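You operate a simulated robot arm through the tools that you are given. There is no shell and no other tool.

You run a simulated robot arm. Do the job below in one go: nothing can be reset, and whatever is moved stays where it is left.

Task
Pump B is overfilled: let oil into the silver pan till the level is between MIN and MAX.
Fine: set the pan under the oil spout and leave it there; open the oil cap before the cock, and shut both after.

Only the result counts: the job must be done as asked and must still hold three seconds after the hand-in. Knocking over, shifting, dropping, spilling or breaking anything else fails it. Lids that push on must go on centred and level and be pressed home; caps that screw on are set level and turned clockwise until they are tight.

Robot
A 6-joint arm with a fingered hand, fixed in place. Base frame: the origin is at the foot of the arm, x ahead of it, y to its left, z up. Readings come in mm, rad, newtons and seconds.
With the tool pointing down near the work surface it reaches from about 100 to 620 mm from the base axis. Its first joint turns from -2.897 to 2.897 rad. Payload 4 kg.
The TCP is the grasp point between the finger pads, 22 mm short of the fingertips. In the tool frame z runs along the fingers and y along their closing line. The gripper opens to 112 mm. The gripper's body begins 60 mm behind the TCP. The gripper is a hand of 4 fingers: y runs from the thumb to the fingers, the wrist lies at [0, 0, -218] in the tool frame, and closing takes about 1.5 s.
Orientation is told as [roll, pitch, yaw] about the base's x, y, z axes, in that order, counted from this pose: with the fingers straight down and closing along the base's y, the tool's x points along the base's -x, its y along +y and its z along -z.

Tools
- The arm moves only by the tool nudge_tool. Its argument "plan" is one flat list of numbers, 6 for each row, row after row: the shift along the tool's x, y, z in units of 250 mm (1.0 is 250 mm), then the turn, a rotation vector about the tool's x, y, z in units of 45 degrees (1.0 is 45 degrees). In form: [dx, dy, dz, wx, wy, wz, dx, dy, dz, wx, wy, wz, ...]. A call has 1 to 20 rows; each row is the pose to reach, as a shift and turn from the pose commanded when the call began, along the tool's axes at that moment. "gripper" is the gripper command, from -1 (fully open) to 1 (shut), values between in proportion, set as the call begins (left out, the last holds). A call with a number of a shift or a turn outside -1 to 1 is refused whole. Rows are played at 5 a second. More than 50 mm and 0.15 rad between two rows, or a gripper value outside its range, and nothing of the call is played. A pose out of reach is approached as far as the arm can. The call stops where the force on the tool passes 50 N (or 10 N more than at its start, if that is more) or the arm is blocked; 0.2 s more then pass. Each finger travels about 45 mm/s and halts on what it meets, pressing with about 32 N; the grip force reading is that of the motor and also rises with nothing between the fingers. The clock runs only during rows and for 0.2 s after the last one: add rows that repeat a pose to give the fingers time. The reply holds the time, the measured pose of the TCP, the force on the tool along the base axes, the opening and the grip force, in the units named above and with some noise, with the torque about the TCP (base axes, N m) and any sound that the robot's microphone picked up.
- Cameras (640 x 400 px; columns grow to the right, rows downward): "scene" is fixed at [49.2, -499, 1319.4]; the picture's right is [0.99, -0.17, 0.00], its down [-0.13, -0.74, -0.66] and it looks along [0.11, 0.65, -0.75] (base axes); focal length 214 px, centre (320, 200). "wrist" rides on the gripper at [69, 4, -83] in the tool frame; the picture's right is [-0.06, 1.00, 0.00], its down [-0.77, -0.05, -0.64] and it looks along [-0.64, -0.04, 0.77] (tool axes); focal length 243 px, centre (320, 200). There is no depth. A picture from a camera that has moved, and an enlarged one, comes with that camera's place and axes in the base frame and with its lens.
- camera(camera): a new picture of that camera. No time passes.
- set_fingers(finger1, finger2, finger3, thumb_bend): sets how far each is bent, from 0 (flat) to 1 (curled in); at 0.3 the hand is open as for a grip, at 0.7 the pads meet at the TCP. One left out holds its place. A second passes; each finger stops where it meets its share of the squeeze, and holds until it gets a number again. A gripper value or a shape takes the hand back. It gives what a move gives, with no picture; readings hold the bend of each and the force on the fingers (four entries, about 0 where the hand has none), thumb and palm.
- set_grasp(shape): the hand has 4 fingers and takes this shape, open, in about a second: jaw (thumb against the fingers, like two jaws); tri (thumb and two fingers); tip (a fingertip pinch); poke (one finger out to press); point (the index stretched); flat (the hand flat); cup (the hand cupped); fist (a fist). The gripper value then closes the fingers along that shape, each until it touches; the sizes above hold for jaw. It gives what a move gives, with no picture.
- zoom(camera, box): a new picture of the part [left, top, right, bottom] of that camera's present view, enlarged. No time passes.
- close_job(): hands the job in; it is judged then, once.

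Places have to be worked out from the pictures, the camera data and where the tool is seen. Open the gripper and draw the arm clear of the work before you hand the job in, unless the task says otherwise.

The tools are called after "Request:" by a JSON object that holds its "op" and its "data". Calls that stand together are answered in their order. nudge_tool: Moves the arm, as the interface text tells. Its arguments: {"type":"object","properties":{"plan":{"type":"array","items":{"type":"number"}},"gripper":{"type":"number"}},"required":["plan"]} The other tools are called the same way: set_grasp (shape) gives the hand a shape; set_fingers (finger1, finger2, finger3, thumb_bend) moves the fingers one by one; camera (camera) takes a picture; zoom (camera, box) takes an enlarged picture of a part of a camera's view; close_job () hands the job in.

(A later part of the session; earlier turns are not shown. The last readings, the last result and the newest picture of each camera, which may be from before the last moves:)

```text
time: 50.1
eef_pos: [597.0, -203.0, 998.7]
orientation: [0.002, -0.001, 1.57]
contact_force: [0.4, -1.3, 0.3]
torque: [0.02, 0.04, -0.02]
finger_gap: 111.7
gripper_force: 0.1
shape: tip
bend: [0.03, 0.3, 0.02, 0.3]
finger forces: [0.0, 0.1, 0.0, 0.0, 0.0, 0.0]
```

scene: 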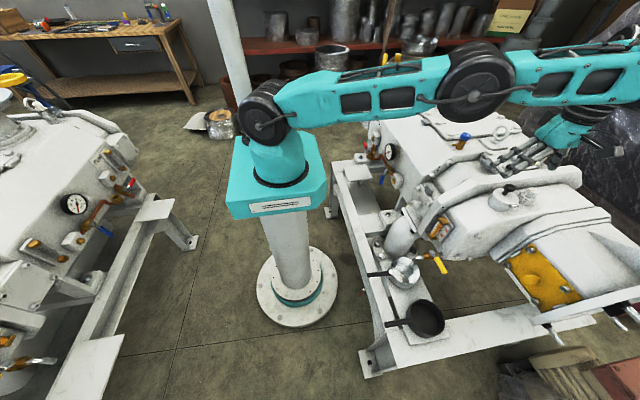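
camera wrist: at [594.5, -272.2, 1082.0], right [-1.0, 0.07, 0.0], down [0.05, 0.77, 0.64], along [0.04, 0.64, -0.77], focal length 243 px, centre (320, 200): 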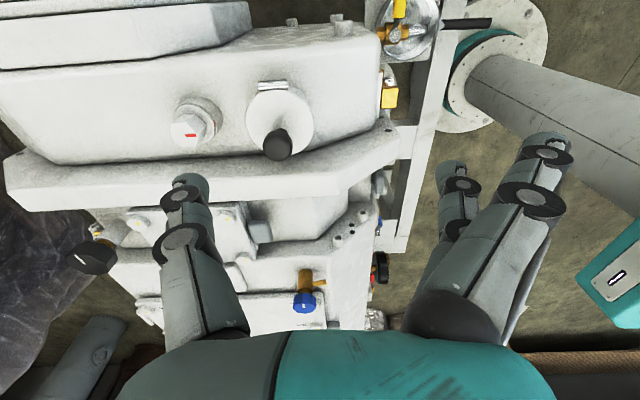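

The commanded pose is consistent now. I'll zoom on the lid and knob from this side.

Request:
{"op": "zoom", "data": {"camera": "wrist", "box": [160, 60, 340, 180]}}

Request:
{"op": "zoom", "data": {"camera": "scene", "box": [470, 100, 600, 220]}}

```text
3.33 times, centred on (250, 120) of wrist
camera zoom: at [594.8, -271.5, 1081.7], right [-1.0, 0.06, 0.0], down [0.05, 0.76, 0.64], along [0.04, 0.64, -0.77], focal length 809 px, centre (553, 467)
```

zoom: 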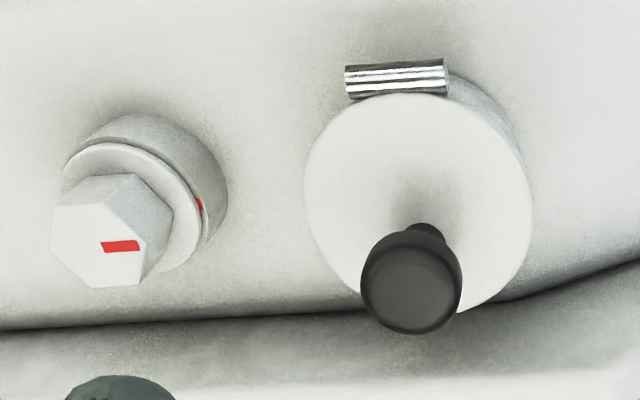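

```text
3.33 times, centred on (535, 160) of scene
camera zoom: at [49.2, -499.0, 1319.4], right [0.99, -0.17, 0.0], down [-0.13, -0.74, -0.66], along [0.11, 0.65, -0.75], focal length 715 px, centre (-397, 333)
```

zoom: 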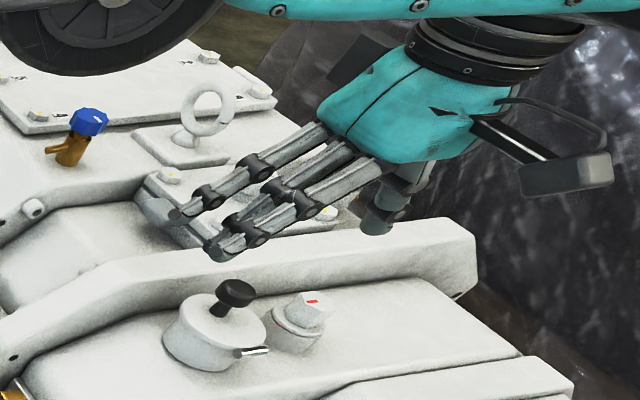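

The knob axis is at about (635,−180), hinge pin axis at y≈−218, z≈860. I'll move above the knob (z≈945) with the pinch half-closed, checking reach.

Request:
{"op": "nudge_tool", "data": {"plan": [-0.03, -0.05, 0.07, 0, 0, 0, -0.06, -0.1, 0.14, 0, 0, 0, -0.092, -0.152, 0.21, 0, 0, 0, -0.092, -0.152, 0.21, 0, 0, 0, -0.092, -0.152, 0.21, 0, 0, 0], "gripper": 0.1}}

Request:
{"op": "camera", "data": {"camera": "wrist"}}

Request:
{"op": "camera", "data": {"camera": "scene"}}

```text
time: 51.3
eef_pos: [636.0, -175.2, 949.8]
orientation: [0.0, -0.001, 1.569]
contact_force: [0.3, -0.3, -0.8]
torque: [0.0, -0.01, 0.01]
finger_gap: 51.3
gripper_force: 0.1
shape: tip
bend: [0.03, 0.73, 0.02, 0.7]
finger forces: [0.0, 0.0, 0.1, 0.0, 0.0, 0.1]
```

```text
taken
camera wrist: at [633.3, -244.0, 1032.3], right [-1.0, 0.06, 0.0], down [0.05, 0.77, 0.64], along [0.04, 0.64, -0.77], focal length 243 px, centre (320, 200)
```

wrist: 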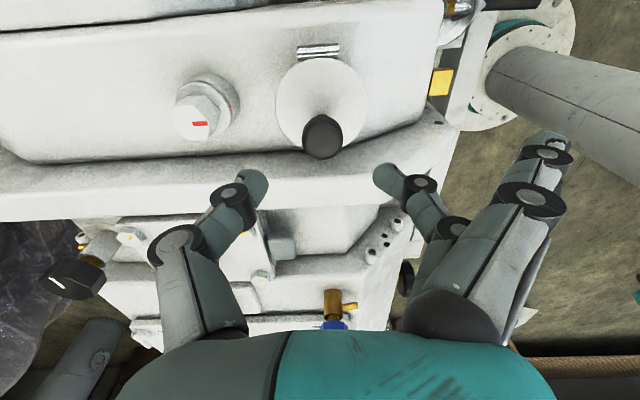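

```text
taken
```

scene: 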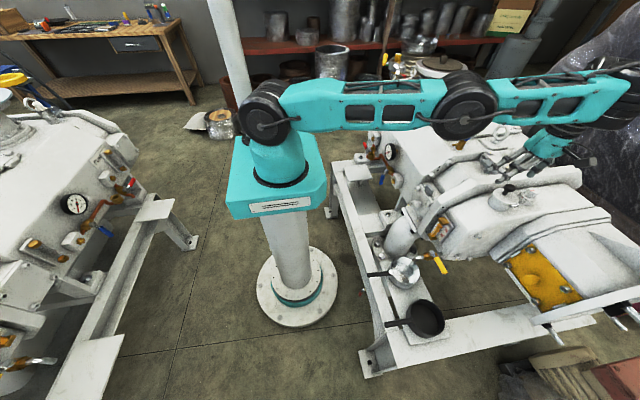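

Reach is fine. The knob is centred between thumb and middle finger; I'll descend to z≈891 at y≈−181 and check before closing.

Request:
{"op": "nudge_tool", "data": {"plan": [0.012, 0, 0.08, 0, 0, 0, 0.024, 0, 0.15, 0, 0, 0, 0.024, 0, 0.2, 0, 0, 0, 0.024, 0, 0.236, 0, 0, 0, 0.024, 0, 0.236, 0, 0, 0]}}

Request:
{"op": "camera", "data": {"camera": "wrist"}}

Request:
{"op": "zoom", "data": {"camera": "scene", "box": [470, 130, 600, 220]}}

```text
time: 52.5
eef_pos: [634.9, -181.1, 891.4]
orientation: [0.0, 0.0, 1.571]
contact_force: [-0.4, -0.4, 3.6]
torque: [-0.03, -0.02, 0.02]
finger_gap: 52.3
gripper_force: 0.1
shape: tip
bend: [0.03, 0.73, 0.02, 0.7]
finger forces: [0.0, 1.9, 0.0, 0.0, 2.2, 0.0]
```

```text
taken
camera wrist: at [631.5, -250.2, 973.2], right [-1.0, 0.06, 0.0], down [0.05, 0.77, 0.64], along [0.04, 0.64, -0.77], focal length 243 px, centre (320, 200)
```

wrist: 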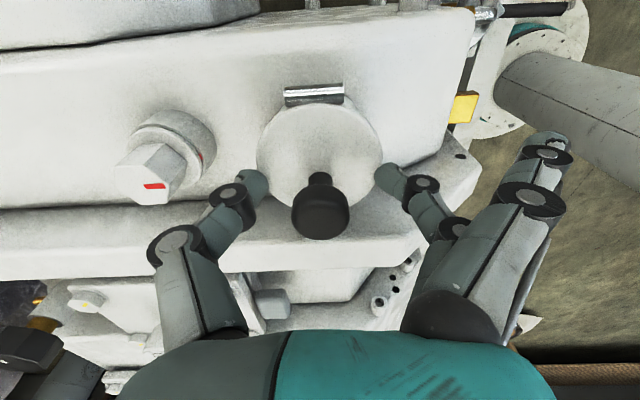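

```text
4.44 times, centred on (535, 175) of scene
camera zoom: at [49.2, -499.0, 1319.4], right [0.99, -0.17, 0.0], down [-0.13, -0.74, -0.66], along [0.11, 0.65, -0.75], focal length 953 px, centre (-636, 311)
```

zoom: 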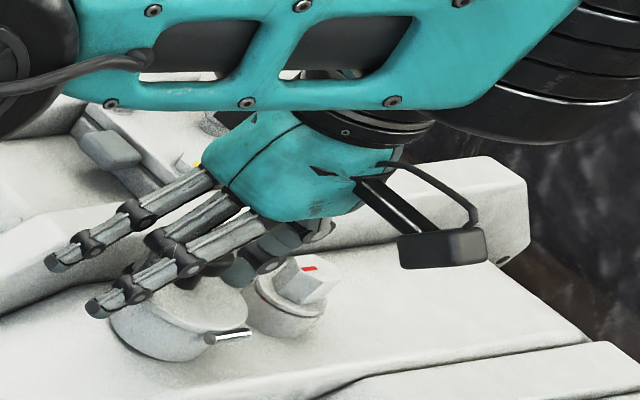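

The tips lightly touch the lid (3.6 N), so I'll raise 4 mm and close to pinch the knob by its stem/under its head.

Request:
{"op": "nudge_tool", "data": {"plan": [0, 0, -0.016, 0, 0, 0, 0, 0, -0.016, 0, 0, 0]}}

Request:
{"op": "nudge_tool", "data": {"plan": [0, 0, 0, 0, 0, 0, 0, 0, 0, 0, 0, 0, 0, 0, 0, 0, 0, 0, 0, 0, 0, 0, 0, 0, 0, 0, 0, 0, 0, 0, 0, 0, 0, 0, 0, 0], "gripper": 1}}

Request:
{"op": "camera", "data": {"camera": "wrist"}}

Request:
{"op": "zoom", "data": {"camera": "wrist", "box": [220, 80, 440, 280]}}

```text
time: 53.1
eef_pos: [634.8, -181.2, 893.3]
orientation: [0.002, -0.001, 1.571]
contact_force: [-2.3, -0.8, -2.4]
torque: [0.06, 0.08, 0.05]
finger_gap: 39.2
gripper_force: 32.0
shape: tip
bend: [0.26, 0.74, 0.26, 0.7]
finger forces: [0.1, 33.2, 0.1, 0.0, 29.2, 0.1]
```

```text
time: 54.5
eef_pos: [634.4, -181.3, 894.9]
orientation: [-0.002, 0.001, 1.572]
contact_force: [-2.9, -1.4, -1.6]
torque: [0.02, 0.23, 0.1]
finger_gap: 39.2
gripper_force: 32.0
shape: tip
bend: [0.3, 0.73, 0.3, 0.7]
finger forces: [0.1, 34.0, 0.0, 0.1, 28.5, 0.0]
```

```text
taken
camera wrist: at [631.3, -250.2, 977.5], right [-1.0, 0.06, 0.0], down [0.05, 0.77, 0.64], along [0.04, 0.64, -0.77], focal length 243 px, centre (320, 200)
```

wrist: 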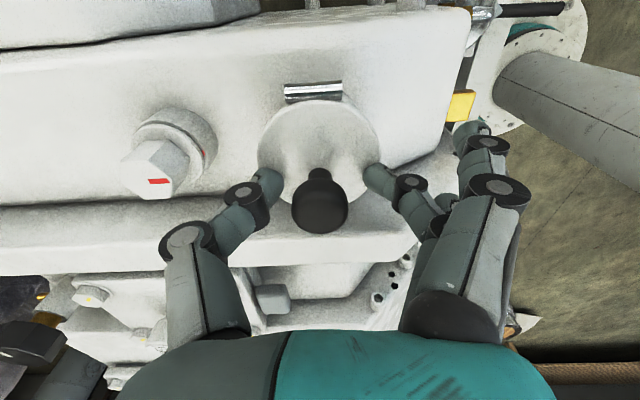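

```text
2.00 times, centred on (330, 180) of wrist
camera zoom: at [631.3, -250.2, 977.5], right [-1.0, 0.06, 0.0], down [0.05, 0.77, 0.64], along [0.04, 0.64, -0.77], focal length 485 px, centre (300, 240)
```

zoom: 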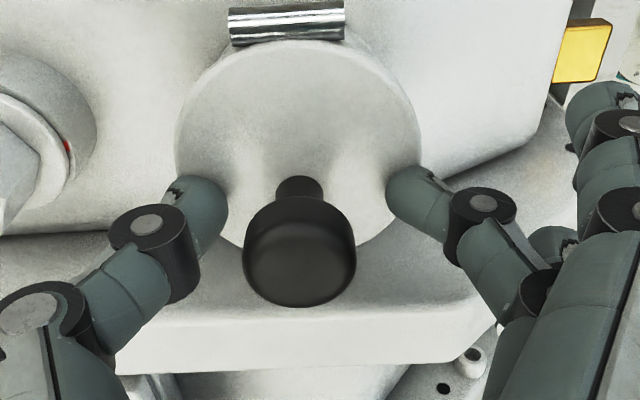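

The fingers press (34 N) at a 39 mm gap – on the shoulder under the knob rather than the head. I'll open, raise about 12 mm and close on the knob head itself.

Request:
{"op": "nudge_tool", "data": {"plan": [0, 0, 0, 0, 0, 0, 0, 0, 0, 0, 0, 0, 0, 0, 0, 0, 0, 0, 0, 0, 0, 0, 0, 0, 0, 0, -0.04, 0, 0, 0, 0, 0, -0.04, 0, 0, 0], "gripper": -0.1}}

Request:
{"op": "nudge_tool", "data": {"plan": [0, 0, 0, 0, 0, 0, 0, 0, 0, 0, 0, 0, 0, 0, 0, 0, 0, 0, 0, 0, 0, 0, 0, 0, 0, 0, 0, 0, 0, 0, 0, 0, 0, 0, 0, 0, 0, 0, 0, 0, 0, 0], "gripper": 1}}

Request:
{"op": "zoom", "data": {"camera": "wrist", "box": [220, 80, 440, 280]}}

Request:
{"op": "zoom", "data": {"camera": "scene", "box": [470, 150, 570, 220]}}

```text
time: 55.9
eef_pos: [635.4, -180.0, 904.3]
orientation: [0.0, 0.0, 1.571]
contact_force: [-0.9, -0.7, 0.0]
torque: [-0.04, 0.03, -0.02]
finger_gap: 60.7
gripper_force: 0.1
shape: tip
bend: [0.03, 0.72, 0.03, 0.7]
finger forces: [0.1, 0.0, 0.0, 0.0, 0.1, 0.0]
```

```text
time: 57.5
eef_pos: [635.4, -181.6, 904.1]
orientation: [0.002, 0.0, 1.568]
contact_force: [2.9, -11.9, -7.5]
torque: [-0.08, 0.06, -0.07]
finger_gap: 13.3
gripper_force: 32.1
shape: tip
bend: [0.3, 0.72, 0.3, 0.73]
finger forces: [0.0, 24.9, 0.0, 0.0, 28.5, 0.0]
```

```text
2.00 times, centred on (330, 180) of wrist
camera zoom: at [631.3, -250.4, 986.5], right [-1.0, 0.06, 0.0], down [0.05, 0.77, 0.64], along [0.04, 0.64, -0.77], focal length 485 px, centre (300, 240)
```

zoom: 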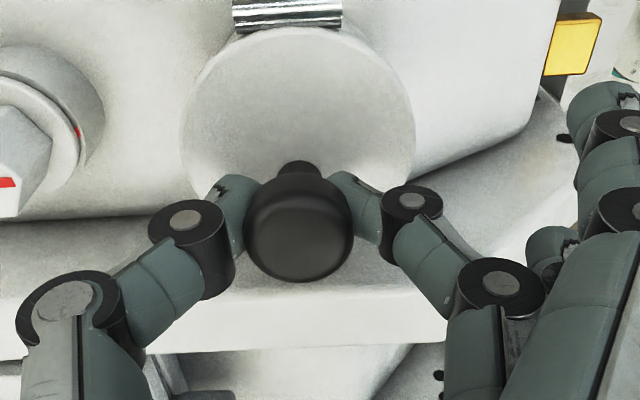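

```text
5.71 times, centred on (520, 185) of scene
camera zoom: at [49.2, -499.0, 1319.4], right [0.99, -0.17, 0.0], down [-0.13, -0.74, -0.66], along [0.11, 0.65, -0.75], focal length 1226 px, centre (-823, 286)
```

zoom: 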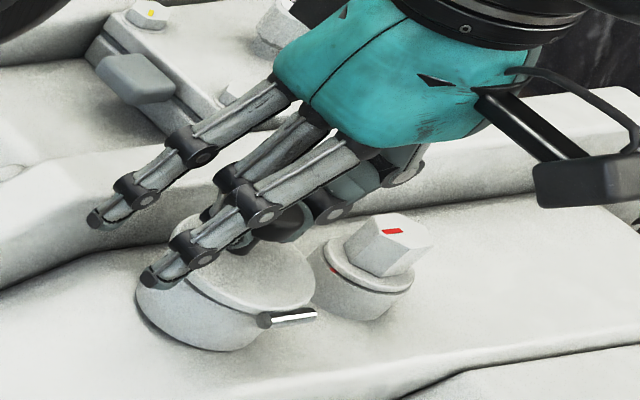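

The knob head is now pinched (gap 13 mm, ~25–28 N). I'll try a first 10–20° of lid swing by moving up and toward −y along the hinge arc.

Request:
{"op": "nudge_tool", "data": {"plan": [0.011, 0, -0.012, 0, 0, 0, 0.023, 0, -0.024, 0, 0, 0, 0.036, 0, -0.034, 0, 0, 0, 0.05, 0, -0.045, 0, 0, 0, 0.05, 0, -0.045, 0, 0, 0]}}

Request:
{"op": "zoom", "data": {"camera": "wrist", "box": [220, 80, 440, 280]}}

Request:
{"op": "zoom", "data": {"camera": "scene", "box": [470, 150, 570, 220]}}

```text
time: 58.7
eef_pos: [635.7, -193.2, 914.7]
orientation: [0.0, 0.0, 1.571]
contact_force: [-2.8, -5.1, -9.4]
torque: [0.02, 0.34, 0.03]
finger_gap: 10.5
gripper_force: 32.8
shape: tip
bend: [0.3, 0.72, 0.3, 0.74]
finger forces: [0.0, 28.5, 0.0, 0.0, 24.3, 0.0]
```

```text
2.00 times, centred on (330, 180) of wrist
camera zoom: at [633.2, -262.8, 997.6], right [-1.0, 0.06, 0.0], down [0.05, 0.77, 0.64], along [0.04, 0.64, -0.77], focal length 485 px, centre (300, 240)
```

zoom: 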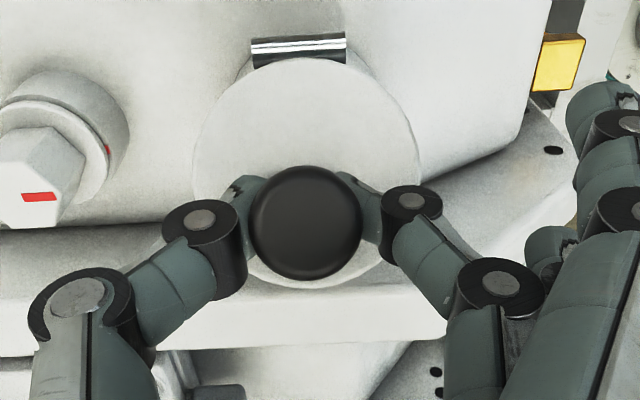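

```text
5.71 times, centred on (520, 185) of scene
camera zoom: at [49.2, -499.0, 1319.4], right [0.99, -0.17, 0.0], down [-0.13, -0.74, -0.66], along [0.11, 0.65, -0.75], focal length 1226 px, centre (-823, 286)
```

zoom: 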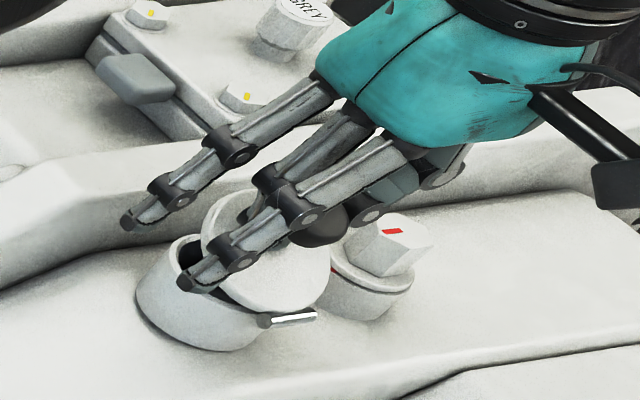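

The lid is opening on its hinge (about 20° now). I'll continue along the arc to about 60°.

Request:
{"op": "nudge_tool", "data": {"plan": [0.015, 0, -0.008, 0, 0, 0, 0.03, 0, -0.0152, 0, 0, 0, 0.046, 0, -0.02, 0, 0, 0, 0.0624, 0, -0.0248, 0, 0, 0, 0.079, 0, -0.027, 0, 0, 0, 0.096, 0, -0.0288, 0, 0, 0, 0.113, 0, -0.028, 0, 0, 0, 0.1296, 0, -0.0268, 0, 0, 0, 0.1296, 0, -0.0268, 0, 0, 0]}}

Request:
{"op": "zoom", "data": {"camera": "wrist", "box": [220, 80, 440, 280]}}

Request:
{"op": "zoom", "data": {"camera": "scene", "box": [470, 150, 570, 220]}}

```text
time: 60.7
eef_pos: [634.9, -224.9, 922.7]
orientation: [-0.002, 0.0, 1.571]
contact_force: [0.3, 3.1, -4.3]
torque: [0.17, 0.03, 0.12]
finger_gap: 9.1
gripper_force: 32.5
shape: tip
bend: [0.3, 0.72, 0.3, 0.73]
finger forces: [0.0, 27.0, 0.0, 0.0, 28.6, 0.0]
```

```text
2.00 times, centred on (330, 180) of wrist
camera zoom: at [631.7, -293.8, 1005.2], right [-1.0, 0.06, 0.0], down [0.05, 0.77, 0.64], along [0.04, 0.64, -0.77], focal length 485 px, centre (300, 240)
```

zoom: 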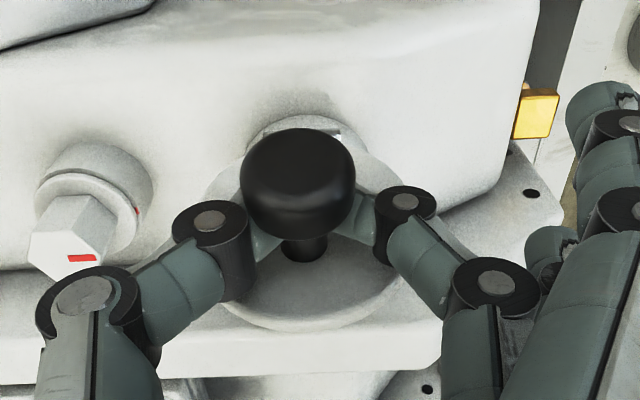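

```text
5.71 times, centred on (520, 185) of scene
camera zoom: at [49.2, -499.0, 1319.4], right [0.99, -0.17, 0.0], down [-0.13, -0.74, -0.66], along [0.11, 0.65, -0.75], focal length 1226 px, centre (-823, 286)
```

zoom: 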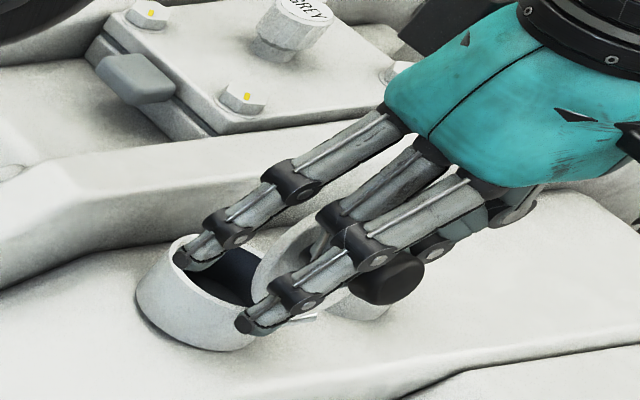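

About 60–65° open. Continuing along the arc to roughly 100°.

Request:
{"op": "nudge_tool", "data": {"plan": [0.016, 0, 0.003, 0, 0, 0, 0.033, 0, 0.0076, 0, 0, 0, 0.048, 0, 0.014, 0, 0, 0, 0.0636, 0, 0.0212, 0, 0, 0, 0.078, 0, 0.03, 0, 0, 0, 0.092, 0, 0.0396, 0, 0, 0, 0.105, 0, 0.05, 0, 0, 0, 0.1164, 0, 0.0628, 0, 0, 0, 0.1164, 0, 0.0628, 0, 0, 0]}}

Request:
{"op": "zoom", "data": {"camera": "wrist", "box": [220, 80, 440, 280]}}

Request:
{"op": "zoom", "data": {"camera": "scene", "box": [470, 150, 570, 220]}}

```text
time: 62.4
eef_pos: [637.9, -245.2, 912.0]
orientation: [-0.002, -0.001, 1.583]
contact_force: [-10.9, 23.6, 6.1]
torque: [0.53, 0.12, -0.36]
finger_gap: 9.8
gripper_force: 31.9
shape: tip
bend: [0.3, 0.73, 0.3, 0.73]
finger forces: [0.0, 40.3, 0.1, 0.0, 30.7, 0.0]
stopped in row 8: the force on the tool passed its limit at 54 N (the readings are from after the stop); the commanded pose is now the measured one
```

```text
2.00 times, centred on (330, 180) of wrist
camera zoom: at [634.6, -314.2, 994.3], right [-1.0, 0.05, 0.0], down [0.04, 0.77, 0.64], along [0.03, 0.64, -0.77], focal length 485 px, centre (300, 240)
```

zoom: 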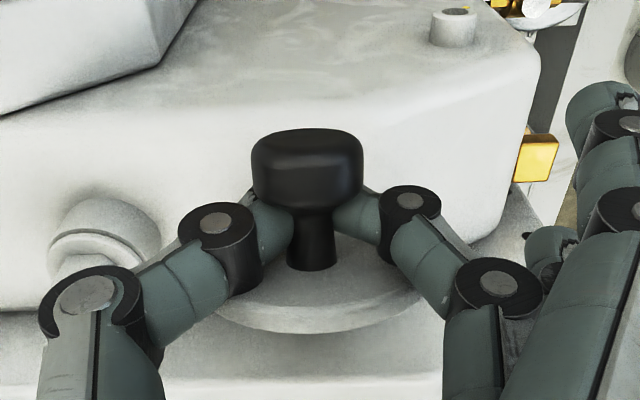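

```text
5.71 times, centred on (520, 185) of scene
camera zoom: at [49.2, -499.0, 1319.4], right [0.99, -0.17, 0.0], down [-0.13, -0.74, -0.66], along [0.11, 0.65, -0.75], focal length 1226 px, centre (-823, 286)
```

zoom: 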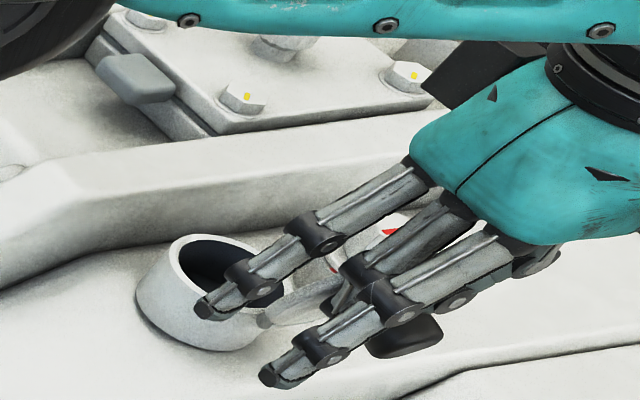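

The lid is up at about 86–90° and resisted further swing (54 N stop). I'll try one small extra step (−4 mm y, −3 mm z) to see whether this is its end stop.

Request:
{"op": "nudge_tool", "data": {"plan": [0.004, 0, 0.003, 0, 0, 0, 0.008, 0, 0.006, 0, 0, 0, 0.012, 0, 0.01, 0, 0, 0, 0.016, 0, 0.014, 0, 0, 0]}}

Request:
{"op": "zoom", "data": {"camera": "wrist", "box": [220, 80, 440, 280]}}

Request:
{"op": "zoom", "data": {"camera": "scene", "box": [490, 170, 560, 220]}}

```text
time: 63.1
eef_pos: [638.8, -245.0, 910.3]
orientation: [-0.003, 0.0, 1.59]
contact_force: [-13.5, 22.2, 8.5]
torque: [0.5, 0.22, -0.44]
finger_gap: 10.3
gripper_force: 32.0
shape: tip
bend: [0.3, 0.73, 0.3, 0.73]
finger forces: [0.1, 39.3, 0.0, 0.1, 29.4, 0.1]
stopped in row 3: the force on the tool passed its limit at 51 N (the readings are from after the stop); the commanded pose is now the measured one
```

```text
2.00 times, centred on (330, 180) of wrist
camera zoom: at [636.0, -314.1, 993.3], right [-1.0, 0.05, 0.0], down [0.03, 0.77, 0.64], along [0.03, 0.64, -0.77], focal length 485 px, centre (300, 240)
```

zoom: 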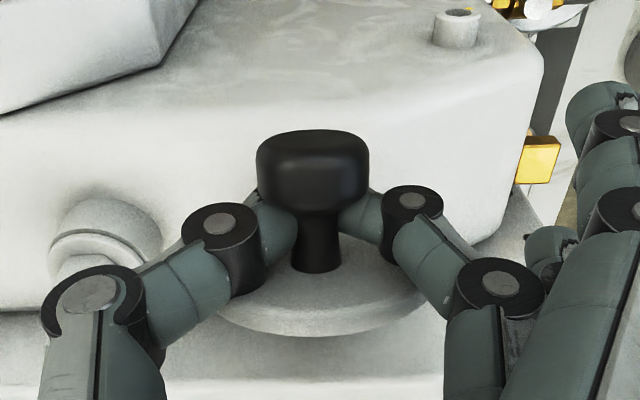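

```text
8.00 times, centred on (525, 195) of scene
camera zoom: at [49.2, -499.0, 1319.4], right [0.99, -0.17, 0.0], down [-0.13, -0.74, -0.66], along [0.11, 0.65, -0.75], focal length 1716 px, centre (-1320, 240)
```

zoom: 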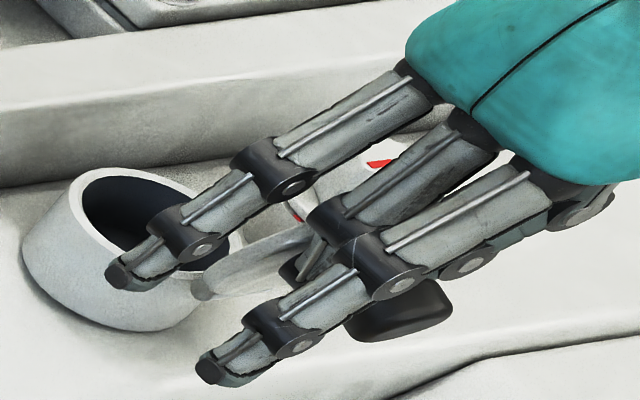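

The lid has come to its end stop, tilted past vertical. I'll ease back 3 mm to relieve the load and open the pinch, then see if the lid stays open.

Request:
{"op": "nudge_tool", "data": {"plan": [-0.006, 0, -0.004, 0, 0, 0, -0.012, 0, -0.008, 0, 0, 0]}}

Request:
{"op": "nudge_tool", "data": {"plan": [0, 0, 0, 0, 0, 0, 0, 0, 0, 0, 0, 0, 0, 0, 0, 0, 0, 0, 0, 0, 0, 0, 0, 0, 0, 0, 0, 0, 0, 0], "gripper": -0.1}}

Request:
{"op": "camera", "data": {"camera": "wrist"}}

Request:
{"op": "zoom", "data": {"camera": "scene", "box": [490, 170, 560, 220]}}

```text
time: 63.8
eef_pos: [638.2, -244.3, 911.2]
orientation: [-0.002, -0.004, 1.584]
contact_force: [-7.2, 8.6, -1.8]
torque: [0.31, 0.16, -0.34]
finger_gap: 9.6
gripper_force: 31.9
shape: tip
bend: [0.3, 0.73, 0.3, 0.73]
finger forces: [0.0, 33.0, 0.0, 0.0, 31.0, 0.1]
```

```text
time: 65.0
eef_pos: [637.2, -243.8, 912.5]
orientation: [-0.003, -0.001, 1.586]
contact_force: [-0.7, 0.0, 0.0]
torque: [0.0, 0.03, -0.02]
finger_gap: 61.1
gripper_force: 0.2
shape: tip
bend: [0.03, 0.72, 0.03, 0.7]
finger forces: [0.1, 0.0, 0.1, 0.0, 0.0, 0.0]
```

```text
taken
camera wrist: at [635.9, -313.1, 994.5], right [-1.0, 0.05, 0.0], down [0.04, 0.77, 0.64], along [0.03, 0.64, -0.77], focal length 243 px, centre (320, 200)
```

wrist: 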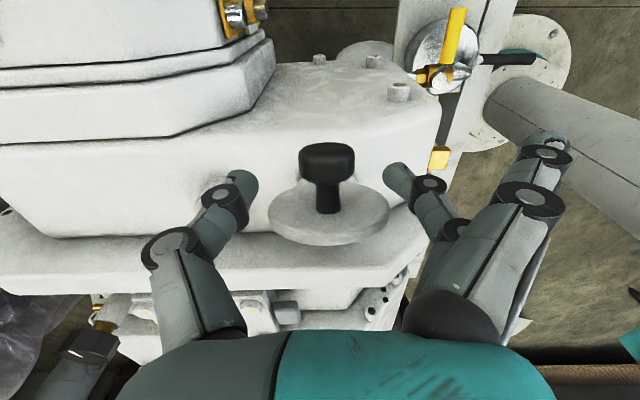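

```text
8.00 times, centred on (525, 195) of scene
camera zoom: at [49.2, -499.0, 1319.4], right [0.99, -0.17, 0.0], down [-0.13, -0.74, -0.66], along [0.11, 0.65, -0.75], focal length 1716 px, centre (-1320, 240)
```

zoom: 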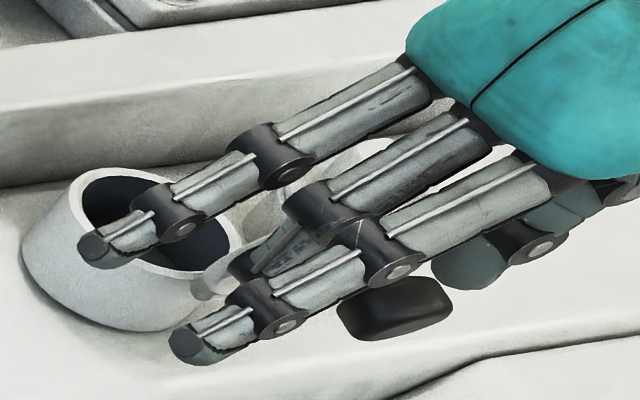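

The lid stays open by itself after release. I'll raise the hand straight up and check.

Request:
{"op": "nudge_tool", "data": {"plan": [0, 0, -0.05, 0, 0, 0, 0, 0, -0.15, 0, 0, 0, 0, 0, -0.28, 0, 0, 0, 0, 0, -0.4, 0, 0, 0, 0, 0, -0.4, 0, 0, 0]}}

Request:
{"op": "camera", "data": {"camera": "wrist"}}

Request:
{"op": "zoom", "data": {"camera": "scene", "box": [470, 150, 570, 220]}}

```text
time: 66.2
eef_pos: [637.3, -242.3, 1010.4]
orientation: [-0.005, 0.0, 1.585]
contact_force: [0.0, 0.0, 0.5]
torque: [0.02, 0.01, -0.01]
finger_gap: 60.6
gripper_force: 0.1
shape: tip
bend: [0.03, 0.72, 0.03, 0.7]
finger forces: [0.1, 0.0, 0.0, 0.0, 0.0, 0.0]
```

```text
taken
camera wrist: at [634.1, -311.9, 1093.9], right [-1.0, 0.05, 0.0], down [0.04, 0.77, 0.64], along [0.03, 0.64, -0.77], focal length 243 px, centre (320, 200)
```

wrist: 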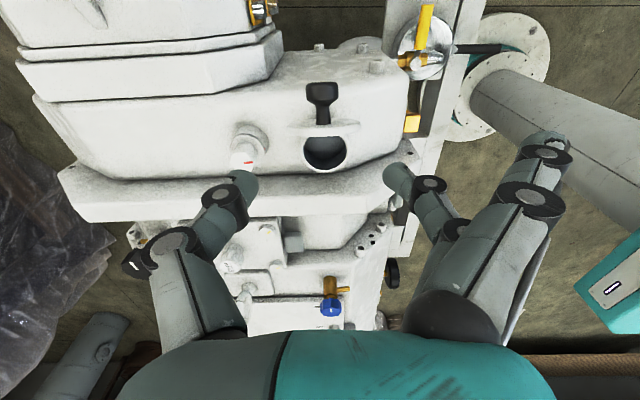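

```text
5.71 times, centred on (520, 185) of scene
camera zoom: at [49.2, -499.0, 1319.4], right [0.99, -0.17, 0.0], down [-0.13, -0.74, -0.66], along [0.11, 0.65, -0.75], focal length 1226 px, centre (-823, 286)
```

zoom: 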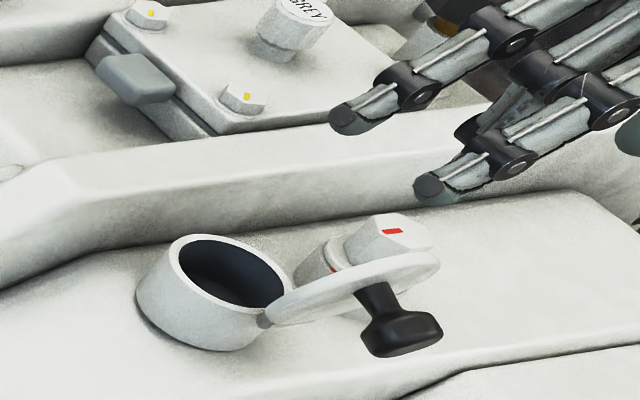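

The lid stands open past vertical with the bore visible, and it stays. Now for the cock: I'll back away in −x at this height toward the handle (483,−275).

Request:
{"op": "nudge_tool", "data": {"plan": [0.02, 0.12, 0, 0, 0, 0, 0.05, 0.25, 0, 0, 0, 0, 0.08, 0.38, 0, 0, 0, 0, 0.11, 0.5, 0, 0, 0, 0, 0.132, 0.616, 0, 0, 0, 0, 0.132, 0.616, 0, 0, 0, 0], "gripper": -1}}

Request:
{"op": "set_grasp", "data": {"shape": "jaw"}}

Request:
{"op": "camera", "data": {"camera": "scene"}}

Request:
{"op": "camera", "data": {"camera": "wrist"}}

```text
time: 67.5
eef_pos: [540.0, -302.5, 1033.7]
orientation: [-0.001, -0.002, 1.584]
contact_force: [0.8, -0.6, -0.3]
torque: [0.0, 0.01, -0.01]
finger_gap: 111.7
gripper_force: 0.0
shape: tip
bend: [0.03, 0.3, 0.03, 0.3]
finger forces: [0.0, 0.1, 0.0, 0.1, 0.0, 0.0]
out of reach, approached as far as the arm can: row 3, 4, 5, 6
```

```text
time: 68.5
eef_pos: [540.8, -302.0, 1033.4]
orientation: [-0.001, -0.002, 1.587]
contact_force: [0.0, -0.5, 0.2]
torque: [0.01, -0.01, 0.04]
finger_gap: 111.8
gripper_force: 0.0
shape: jaw
bend: [0.3, 0.3, 0.3, 0.3]
finger forces: [0.0, 0.0, 0.0, 0.0, 0.1, 0.0]
```

```text
taken
```

scene: 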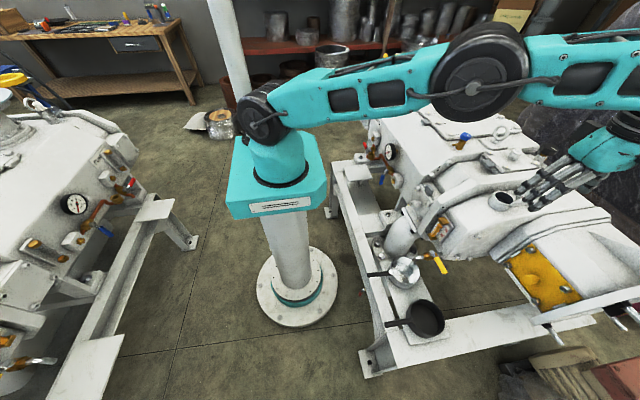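

```text
taken
camera wrist: at [537.9, -371.4, 1115.3], right [-1.0, 0.05, 0.0], down [0.04, 0.76, 0.64], along [0.03, 0.64, -0.77], focal length 243 px, centre (320, 200)
```

wrist: 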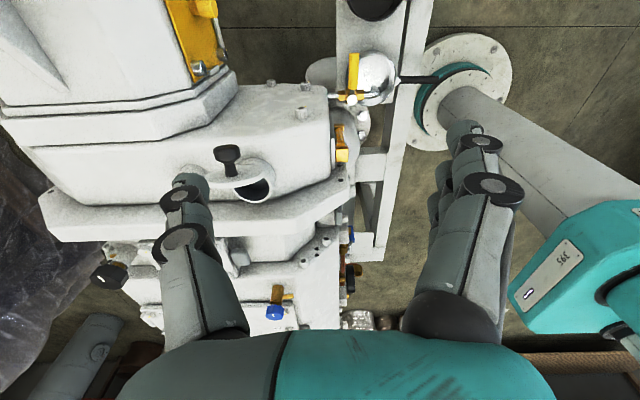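

At yaw 90° the arm meets a wrist limit at smaller radii, so for the cock I'll use yaw 45°, caging the handle between middle finger and thumb. First I rotate back to 45° while backing off.

Request:
{"op": "nudge_tool", "data": {"plan": [0, 0, 0, 0, 0, 0.16, -0.01, 0.03, 0, 0, 0, 0.33, -0.03, 0.09, 0, 0, 0, 0.5, -0.05, 0.16, 0, 0, 0, 0.67, -0.07, 0.24, 0, 0, 0, 0.84, -0.08, 0.32, 0, 0, 0, 1, -0.08, 0.32, 0, 0, 0, 1]}}

Request:
{"op": "camera", "data": {"camera": "wrist"}}

Request:
{"op": "camera", "data": {"camera": "scene"}}

```text
time: 70.0
eef_pos: [514.5, -320.3, 1064.5]
orientation: [-0.001, -0.002, 0.799]
contact_force: [0.5, -1.0, 0.2]
torque: [0.02, 0.02, 0.0]
finger_gap: 111.9
gripper_force: 0.1
shape: jaw
bend: [0.3, 0.3, 0.3, 0.3]
finger forces: [0.1, 0.0, 0.0, 0.0, 0.1, 0.0]
out of reach, approached as far as the arm can: row 2, 3, 4, 5, 6, 7
```

```text
taken
camera wrist: at [463.4, -365.4, 1147.1], right [-0.67, 0.74, 0.0], down [0.57, 0.51, 0.64], along [0.48, 0.43, -0.77], focal length 243 px, centre (320, 200)
```

wrist: 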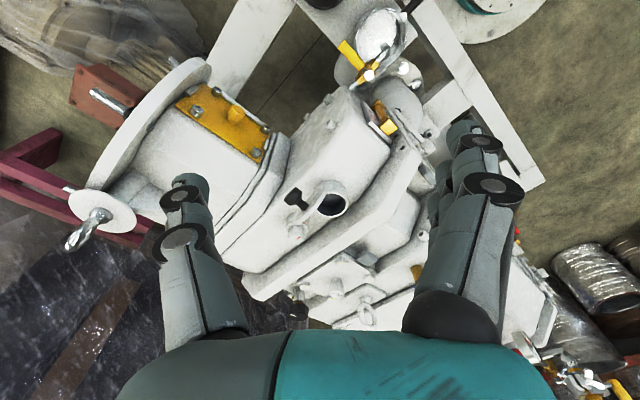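

```text
taken
```

scene: 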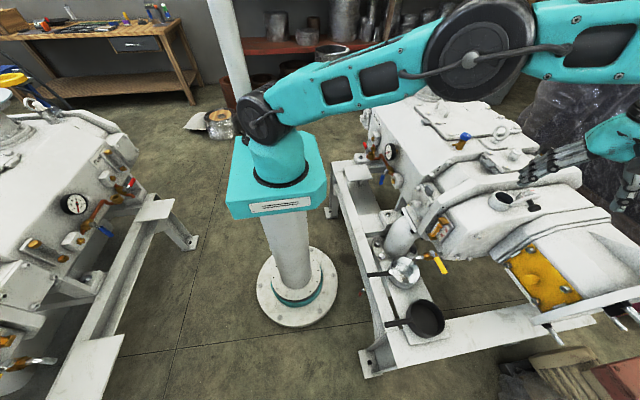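

Still limited in this wrist branch. I'll rotate further, back to yaw 0, and then test moving inward.

Request:
{"op": "nudge_tool", "data": {"plan": [0, 0, 0, 0, 0, 0.17, 0, 0, 0, 0, 0, 0.34, 0, 0, 0, 0, 0, 0.51, 0, 0, 0, 0, 0, 0.68, 0, 0, 0, 0, 0, 0.85, 0, 0, 0, 0, 0, 1, 0, 0, 0, 0, 0, 1]}}

Request:
{"op": "nudge_tool", "data": {"plan": [0.1, 0.06, 0, 0, 0, 0, 0.2, 0.12, 0, 0, 0, 0, 0.2, 0.12, 0, 0, 0, 0]}}

Request:
{"op": "camera", "data": {"camera": "scene"}}

```text
time: 71.7
eef_pos: [512.8, -320.9, 1065.3]
orientation: [0.001, -0.002, 0.014]
contact_force: [-0.9, -0.5, 0.3]
torque: [0.03, 0.01, 0.03]
finger_gap: 112.1
gripper_force: 0.0
shape: jaw
bend: [0.3, 0.3, 0.3, 0.3]
finger forces: [0.1, 0.1, 0.1, 0.0, 0.0, 0.0]
```

```text
time: 72.5
eef_pos: [497.6, -316.3, 1092.7]
orientation: [0.001, 0.001, 0.012]
contact_force: [0.3, 0.1, -0.5]
torque: [0.04, -0.01, -0.02]
finger_gap: 111.9
gripper_force: 0.1
shape: jaw
bend: [0.3, 0.3, 0.3, 0.3]
finger forces: [0.1, 0.0, 0.0, 0.0, 0.1, 0.0]
out of reach, approached as far as the arm can: row 1, 2, 3
```

```text
taken
```

scene: 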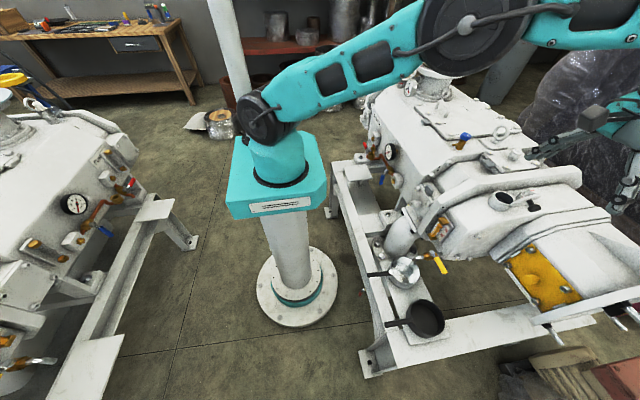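

This wrist branch cannot come inward even at yaw 0. Turning the yaw the other way should force the wrist back to its original branch; the hand is high and clear, so I'll rotate to −45°, −90° and beyond.

Request:
{"op": "nudge_tool", "data": {"plan": [0, 0, 0, 0, 0, 0.17, 0, 0, 0, 0, 0, 0.34, 0, 0, 0, 0, 0, 0.51, 0, 0, 0, 0, 0, 0.68, 0, 0, 0, 0, 0, 0.85, 0, 0, 0, 0, 0, 1]}}

Request:
{"op": "nudge_tool", "data": {"plan": [0, 0, 0, 0, 0, 0.17, 0, 0, 0, 0, 0, 0.34, 0, 0, 0, 0, 0, 0.51, 0, 0, 0, 0, 0, 0.68, 0, 0, 0, 0, 0, 0.85, 0, 0, 0, 0, 0, 1]}}

Request:
{"op": "nudge_tool", "data": {"plan": [0, 0, 0, 0, 0, 0.17, 0, 0, 0, 0, 0, 0.34, 0, 0, 0, 0, 0, 0.51, 0, 0, 0, 0, 0, 0.68]}}

Request:
{"op": "camera", "data": {"camera": "scene"}}

```text
time: 73.8
eef_pos: [502.2, -318.0, 1093.7]
orientation: [0.001, -0.001, -0.773]
contact_force: [0.3, -0.4, -0.3]
torque: [0.02, -0.02, -0.01]
finger_gap: 112.0
gripper_force: 0.0
shape: jaw
bend: [0.3, 0.3, 0.3, 0.3]
finger forces: [0.0, 0.0, 0.0, 0.1, 0.1, 0.0]
```

```text
time: 75.2
eef_pos: [501.5, -318.0, 1094.1]
orientation: [0.004, 0.001, -1.557]
contact_force: [-0.4, 0.1, -0.7]
torque: [-0.01, 0.0, -0.02]
finger_gap: 112.0
gripper_force: 0.1
shape: jaw
bend: [0.3, 0.3, 0.3, 0.3]
finger forces: [0.0, 0.1, 0.0, 0.1, 0.0, 0.0]
```

```text
time: 76.2
eef_pos: [502.2, -318.0, 1092.8]
orientation: [0.002, 0.0, -2.093]
contact_force: [0.7, -0.1, -0.1]
torque: [0.02, -0.02, 0.02]
finger_gap: 111.7
gripper_force: 0.0
shape: jaw
bend: [0.3, 0.3, 0.3, 0.3]
finger forces: [0.0, 0.0, 0.0, 0.0, 0.0, 0.0]
```

```text
taken
```

scene: 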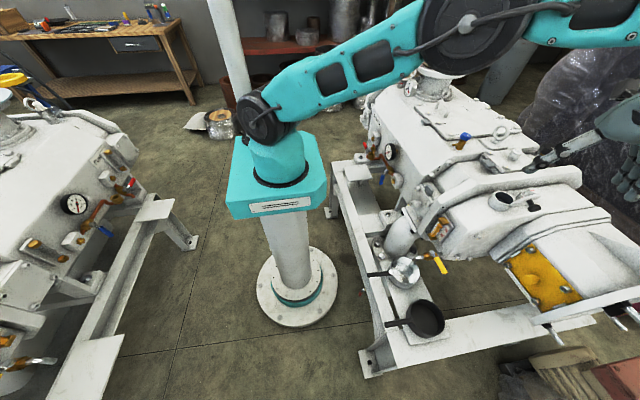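

Yaw is free in this branch but inward motion isn't; the elbow seems to have switched sides through the straight-arm position. I'll stretch the arm upward to straighten it, then come inward so that it can fold back the normal way.

Request:
{"op": "nudge_tool", "data": {"plan": [0, 0, -0.16, 0, 0, 0, 0, 0, -0.32, 0, 0, 0, 0, 0, -0.48, 0, 0, 0, 0, 0, -0.64, 0, 0, 0, 0, 0, -0.8, 0, 0, 0, 0, 0, -0.96, 0, 0, 0, 0, 0, -0.96, 0, 0, 0]}}

Request:
{"op": "camera", "data": {"camera": "scene"}}

```text
time: 77.8
eef_pos: [469.0, -295.4, 1290.9]
orientation: [0.004, 0.002, -2.089]
contact_force: [0.2, 0.8, 0.3]
torque: [-0.01, 0.01, -0.01]
finger_gap: 111.9
gripper_force: 0.1
shape: jaw
bend: [0.3, 0.3, 0.3, 0.3]
finger forces: [0.0, 0.0, 0.1, 0.1, 0.1, 0.1]
out of reach, approached as far as the arm can: row 4, 5, 6, 7
```

```text
taken
```

scene: 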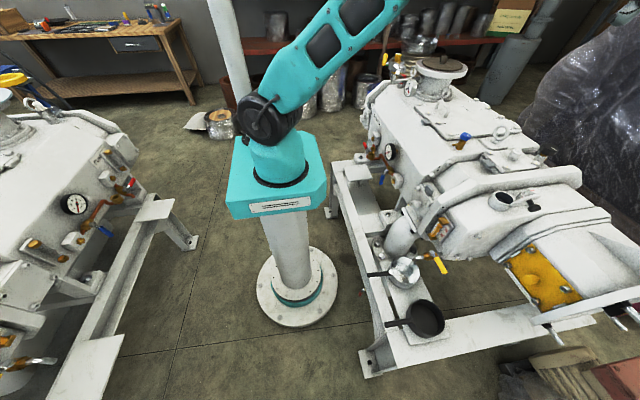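

The arm straightened fully (reach ≈758 mm). Now I'll command inward and down to see whether it folds the right way.

Request:
{"op": "nudge_tool", "data": {"plan": [0.004, -0.1, 0.05, 0, 0, 0, 0.008, -0.2, 0.1, 0, 0, 0, 0.012, -0.32, 0.2, 0, 0, 0, 0.015, -0.44, 0.3, 0, 0, 0, 0.018, -0.56, 0.4, 0, 0, 0, 0.018, -0.56, 0.4, 0, 0, 0]}}

Request:
{"op": "camera", "data": {"camera": "scene"}}

```text
time: 79.2
eef_pos: [348.0, -226.0, 1186.3]
orientation: [0.003, 0.001, -2.089]
contact_force: [-0.7, -0.6, -0.4]
torque: [-0.02, -0.02, 0.0]
finger_gap: 111.8
gripper_force: 0.1
shape: jaw
bend: [0.3, 0.3, 0.3, 0.3]
finger forces: [0.0, 0.0, 0.0, 0.1, 0.0, 0.0]
```

```text
taken
```

scene: 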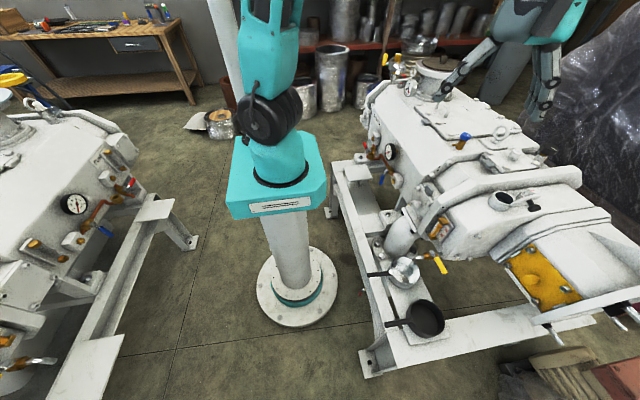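

The arm folded back normally at (348,−226,1186). Now I'll rotate the yaw from −120° up to about +40° in place.

Request:
{"op": "nudge_tool", "data": {"plan": [0, 0, 0, 0, 0, -0.17, 0, 0, 0, 0, 0, -0.34, 0, 0, 0, 0, 0, -0.51, 0, 0, 0, 0, 0, -0.68, 0, 0, 0, 0, 0, -0.85, 0, 0, 0, 0, 0, -1]}}

Request:
{"op": "nudge_tool", "data": {"plan": [0, 0, 0, 0, 0, -0.17, 0, 0, 0, 0, 0, -0.34, 0, 0, 0, 0, 0, -0.51, 0, 0, 0, 0, 0, -0.68, 0, 0, 0, 0, 0, -0.85, 0, 0, 0, 0, 0, -1]}}

Request:
{"op": "nudge_tool", "data": {"plan": [0, 0, 0, 0, 0, -0.17, 0, 0, 0, 0, 0, -0.34, 0, 0, 0, 0, 0, -0.51, 0, 0, 0, 0, 0, -0.68, 0, 0, 0, 0, 0, -0.85, 0, 0, 0, 0, 0, -1]}}

Request:
{"op": "nudge_tool", "data": {"plan": [0, 0, 0, 0, 0, -0.17, 0, 0, 0, 0, 0, -0.34, 0, 0, 0, 0, 0, -0.51, 0, 0, 0, 0, 0, -0.55]}}

Request:
{"op": "camera", "data": {"camera": "wrist"}}

```text
time: 80.7
eef_pos: [346.3, -224.1, 1188.9]
orientation: [0.003, -0.001, -1.301]
contact_force: [-0.2, 0.0, -0.3]
torque: [-0.01, -0.04, -0.02]
finger_gap: 111.9
gripper_force: 0.0
shape: jaw
bend: [0.3, 0.3, 0.3, 0.3]
finger forces: [0.0, 0.1, 0.0, 0.1, 0.0, 0.1]
```

```text
time: 82.0
eef_pos: [345.8, -223.7, 1188.5]
orientation: [0.004, -0.001, -0.518]
contact_force: [-0.1, -1.2, 0.0]
torque: [0.02, 0.01, 0.0]
finger_gap: 112.0
gripper_force: 0.1
shape: jaw
bend: [0.3, 0.3, 0.3, 0.3]
finger forces: [0.0, 0.1, 0.0, 0.1, 0.0, 0.0]
```

```text
time: 83.5
eef_pos: [347.5, -224.6, 1188.3]
orientation: [0.0, -0.003, 0.267]
contact_force: [0.2, 0.0, -0.4]
torque: [0.0, -0.03, 0.01]
finger_gap: 111.8
gripper_force: 0.1
shape: jaw
bend: [0.3, 0.3, 0.3, 0.3]
finger forces: [0.0, 0.1, 0.0, 0.0, 0.0, 0.0]
```

```text
time: 84.5
eef_pos: [347.3, -223.4, 1188.1]
orientation: [-0.001, -0.004, 0.7]
contact_force: [0.4, -0.4, 0.1]
torque: [0.03, -0.03, -0.01]
finger_gap: 112.0
gripper_force: 0.0
shape: jaw
bend: [0.3, 0.3, 0.3, 0.3]
finger forces: [0.0, 0.1, 0.0, 0.0, 0.1, 0.0]
```

```text
taken
camera wrist: at [292.2, -264.3, 1270.9], right [-0.59, 0.8, 0.0], down [0.61, 0.46, 0.64], along [0.52, 0.38, -0.76], focal length 243 px, centre (320, 200)
```

wrist: 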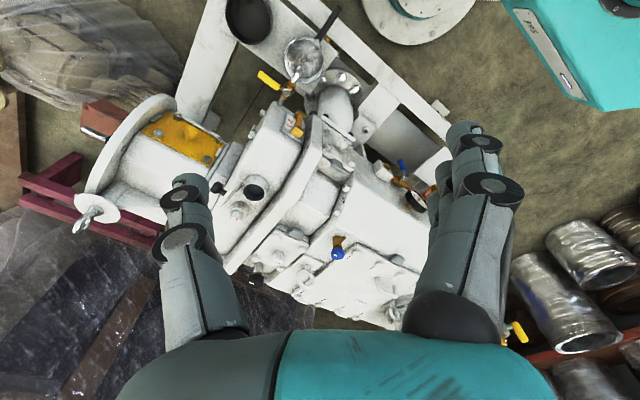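

In the normal branch at yaw 40°. Now I'll shape the hand as a two-prong cage: fingers 1 and 3 curled in, middle finger and thumb about 60 mm apart.

Request:
{"op": "set_fingers", "data": {"finger1": 1, "finger2": 0.48, "finger3": 1, "thumb_bend": 0.48}}

Request:
{"op": "camera", "data": {"camera": "wrist"}}

```text
time: 85.5
eef_pos: [347.5, -223.6, 1188.6]
orientation: [-0.002, -0.003, 0.699]
contact_force: [0.9, 0.3, 0.6]
torque: [-0.01, 0.03, 0.04]
finger_gap: 39.0
gripper_force: 0.0
shape: fingers
bend: [1.0, 0.48, 1.0, 0.48]
finger forces: [0.1, 0.0, 0.1, 0.0, 0.0, 0.0]
```

```text
taken
camera wrist: at [292.0, -264.2, 1270.9], right [-0.59, 0.81, 0.0], down [0.62, 0.45, 0.64], along [0.52, 0.38, -0.76], focal length 243 px, centre (320, 200)
```

wrist: 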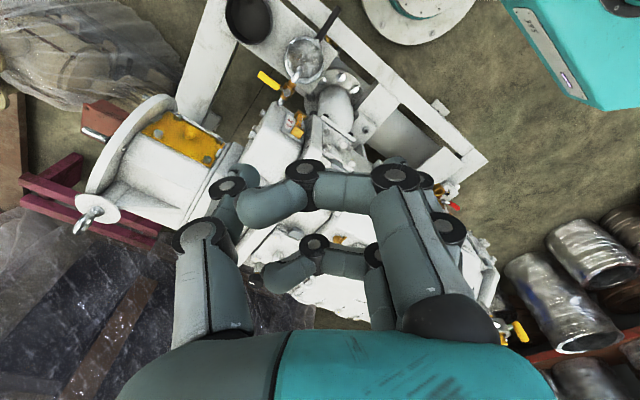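

The curled fingers cross the cage region, which is awkward. I'll look at the "poke" shape instead.

Request:
{"op": "set_grasp", "data": {"shape": "poke"}}

Request:
{"op": "camera", "data": {"camera": "wrist"}}

```text
time: 86.3
eef_pos: [347.7, -224.0, 1188.4]
orientation: [0.0, -0.003, 0.699]
contact_force: [-0.5, 0.0, 0.1]
torque: [0.02, 0.01, 0.02]
finger_gap: 0.0
gripper_force: 0.0
shape: poke
bend: [1.0, 1.0, 1.0, 0.47]
finger forces: [0.0, 0.1, 0.0, 0.1, 0.0, 0.0]
```

```text
taken
camera wrist: at [292.0, -264.2, 1270.9], right [-0.59, 0.81, 0.0], down [0.62, 0.45, 0.64], along [0.52, 0.38, -0.76], focal length 243 px, centre (320, 200)
```

wrist: 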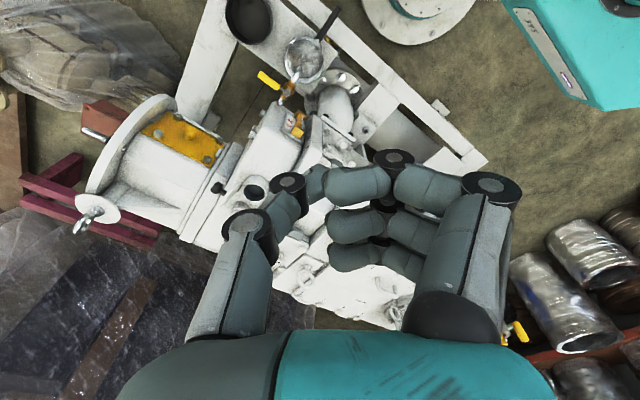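

Poke uses the thumb. I'll check the "point" shape, which should leave one straight finger below the others.

Request:
{"op": "set_grasp", "data": {"shape": "point"}}

Request:
{"op": "camera", "data": {"camera": "wrist"}}

```text
time: 87.2
eef_pos: [346.8, -223.8, 1189.1]
orientation: [-0.001, -0.004, 0.698]
contact_force: [-0.6, 0.4, -0.5]
torque: [-0.01, -0.02, 0.01]
finger_gap: 105.9
gripper_force: 0.0
shape: point
bend: [0.31, 1.0, 1.0, 0.55]
finger forces: [0.0, 0.0, 0.0, 0.1, 0.0, 0.1]
```

```text
taken
camera wrist: at [292.0, -264.2, 1270.9], right [-0.59, 0.81, 0.0], down [0.62, 0.45, 0.64], along [0.52, 0.38, -0.76], focal length 243 px, centre (320, 200)
```

wrist: 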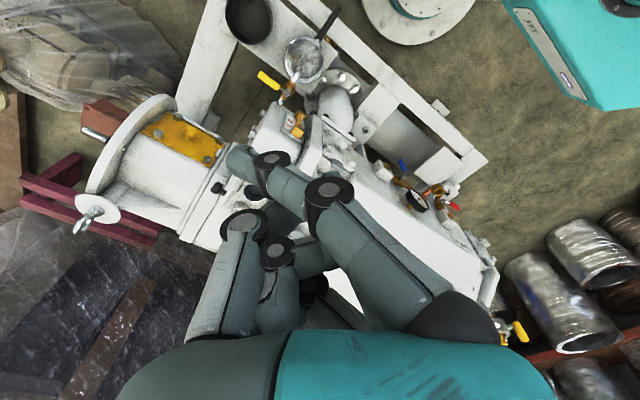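

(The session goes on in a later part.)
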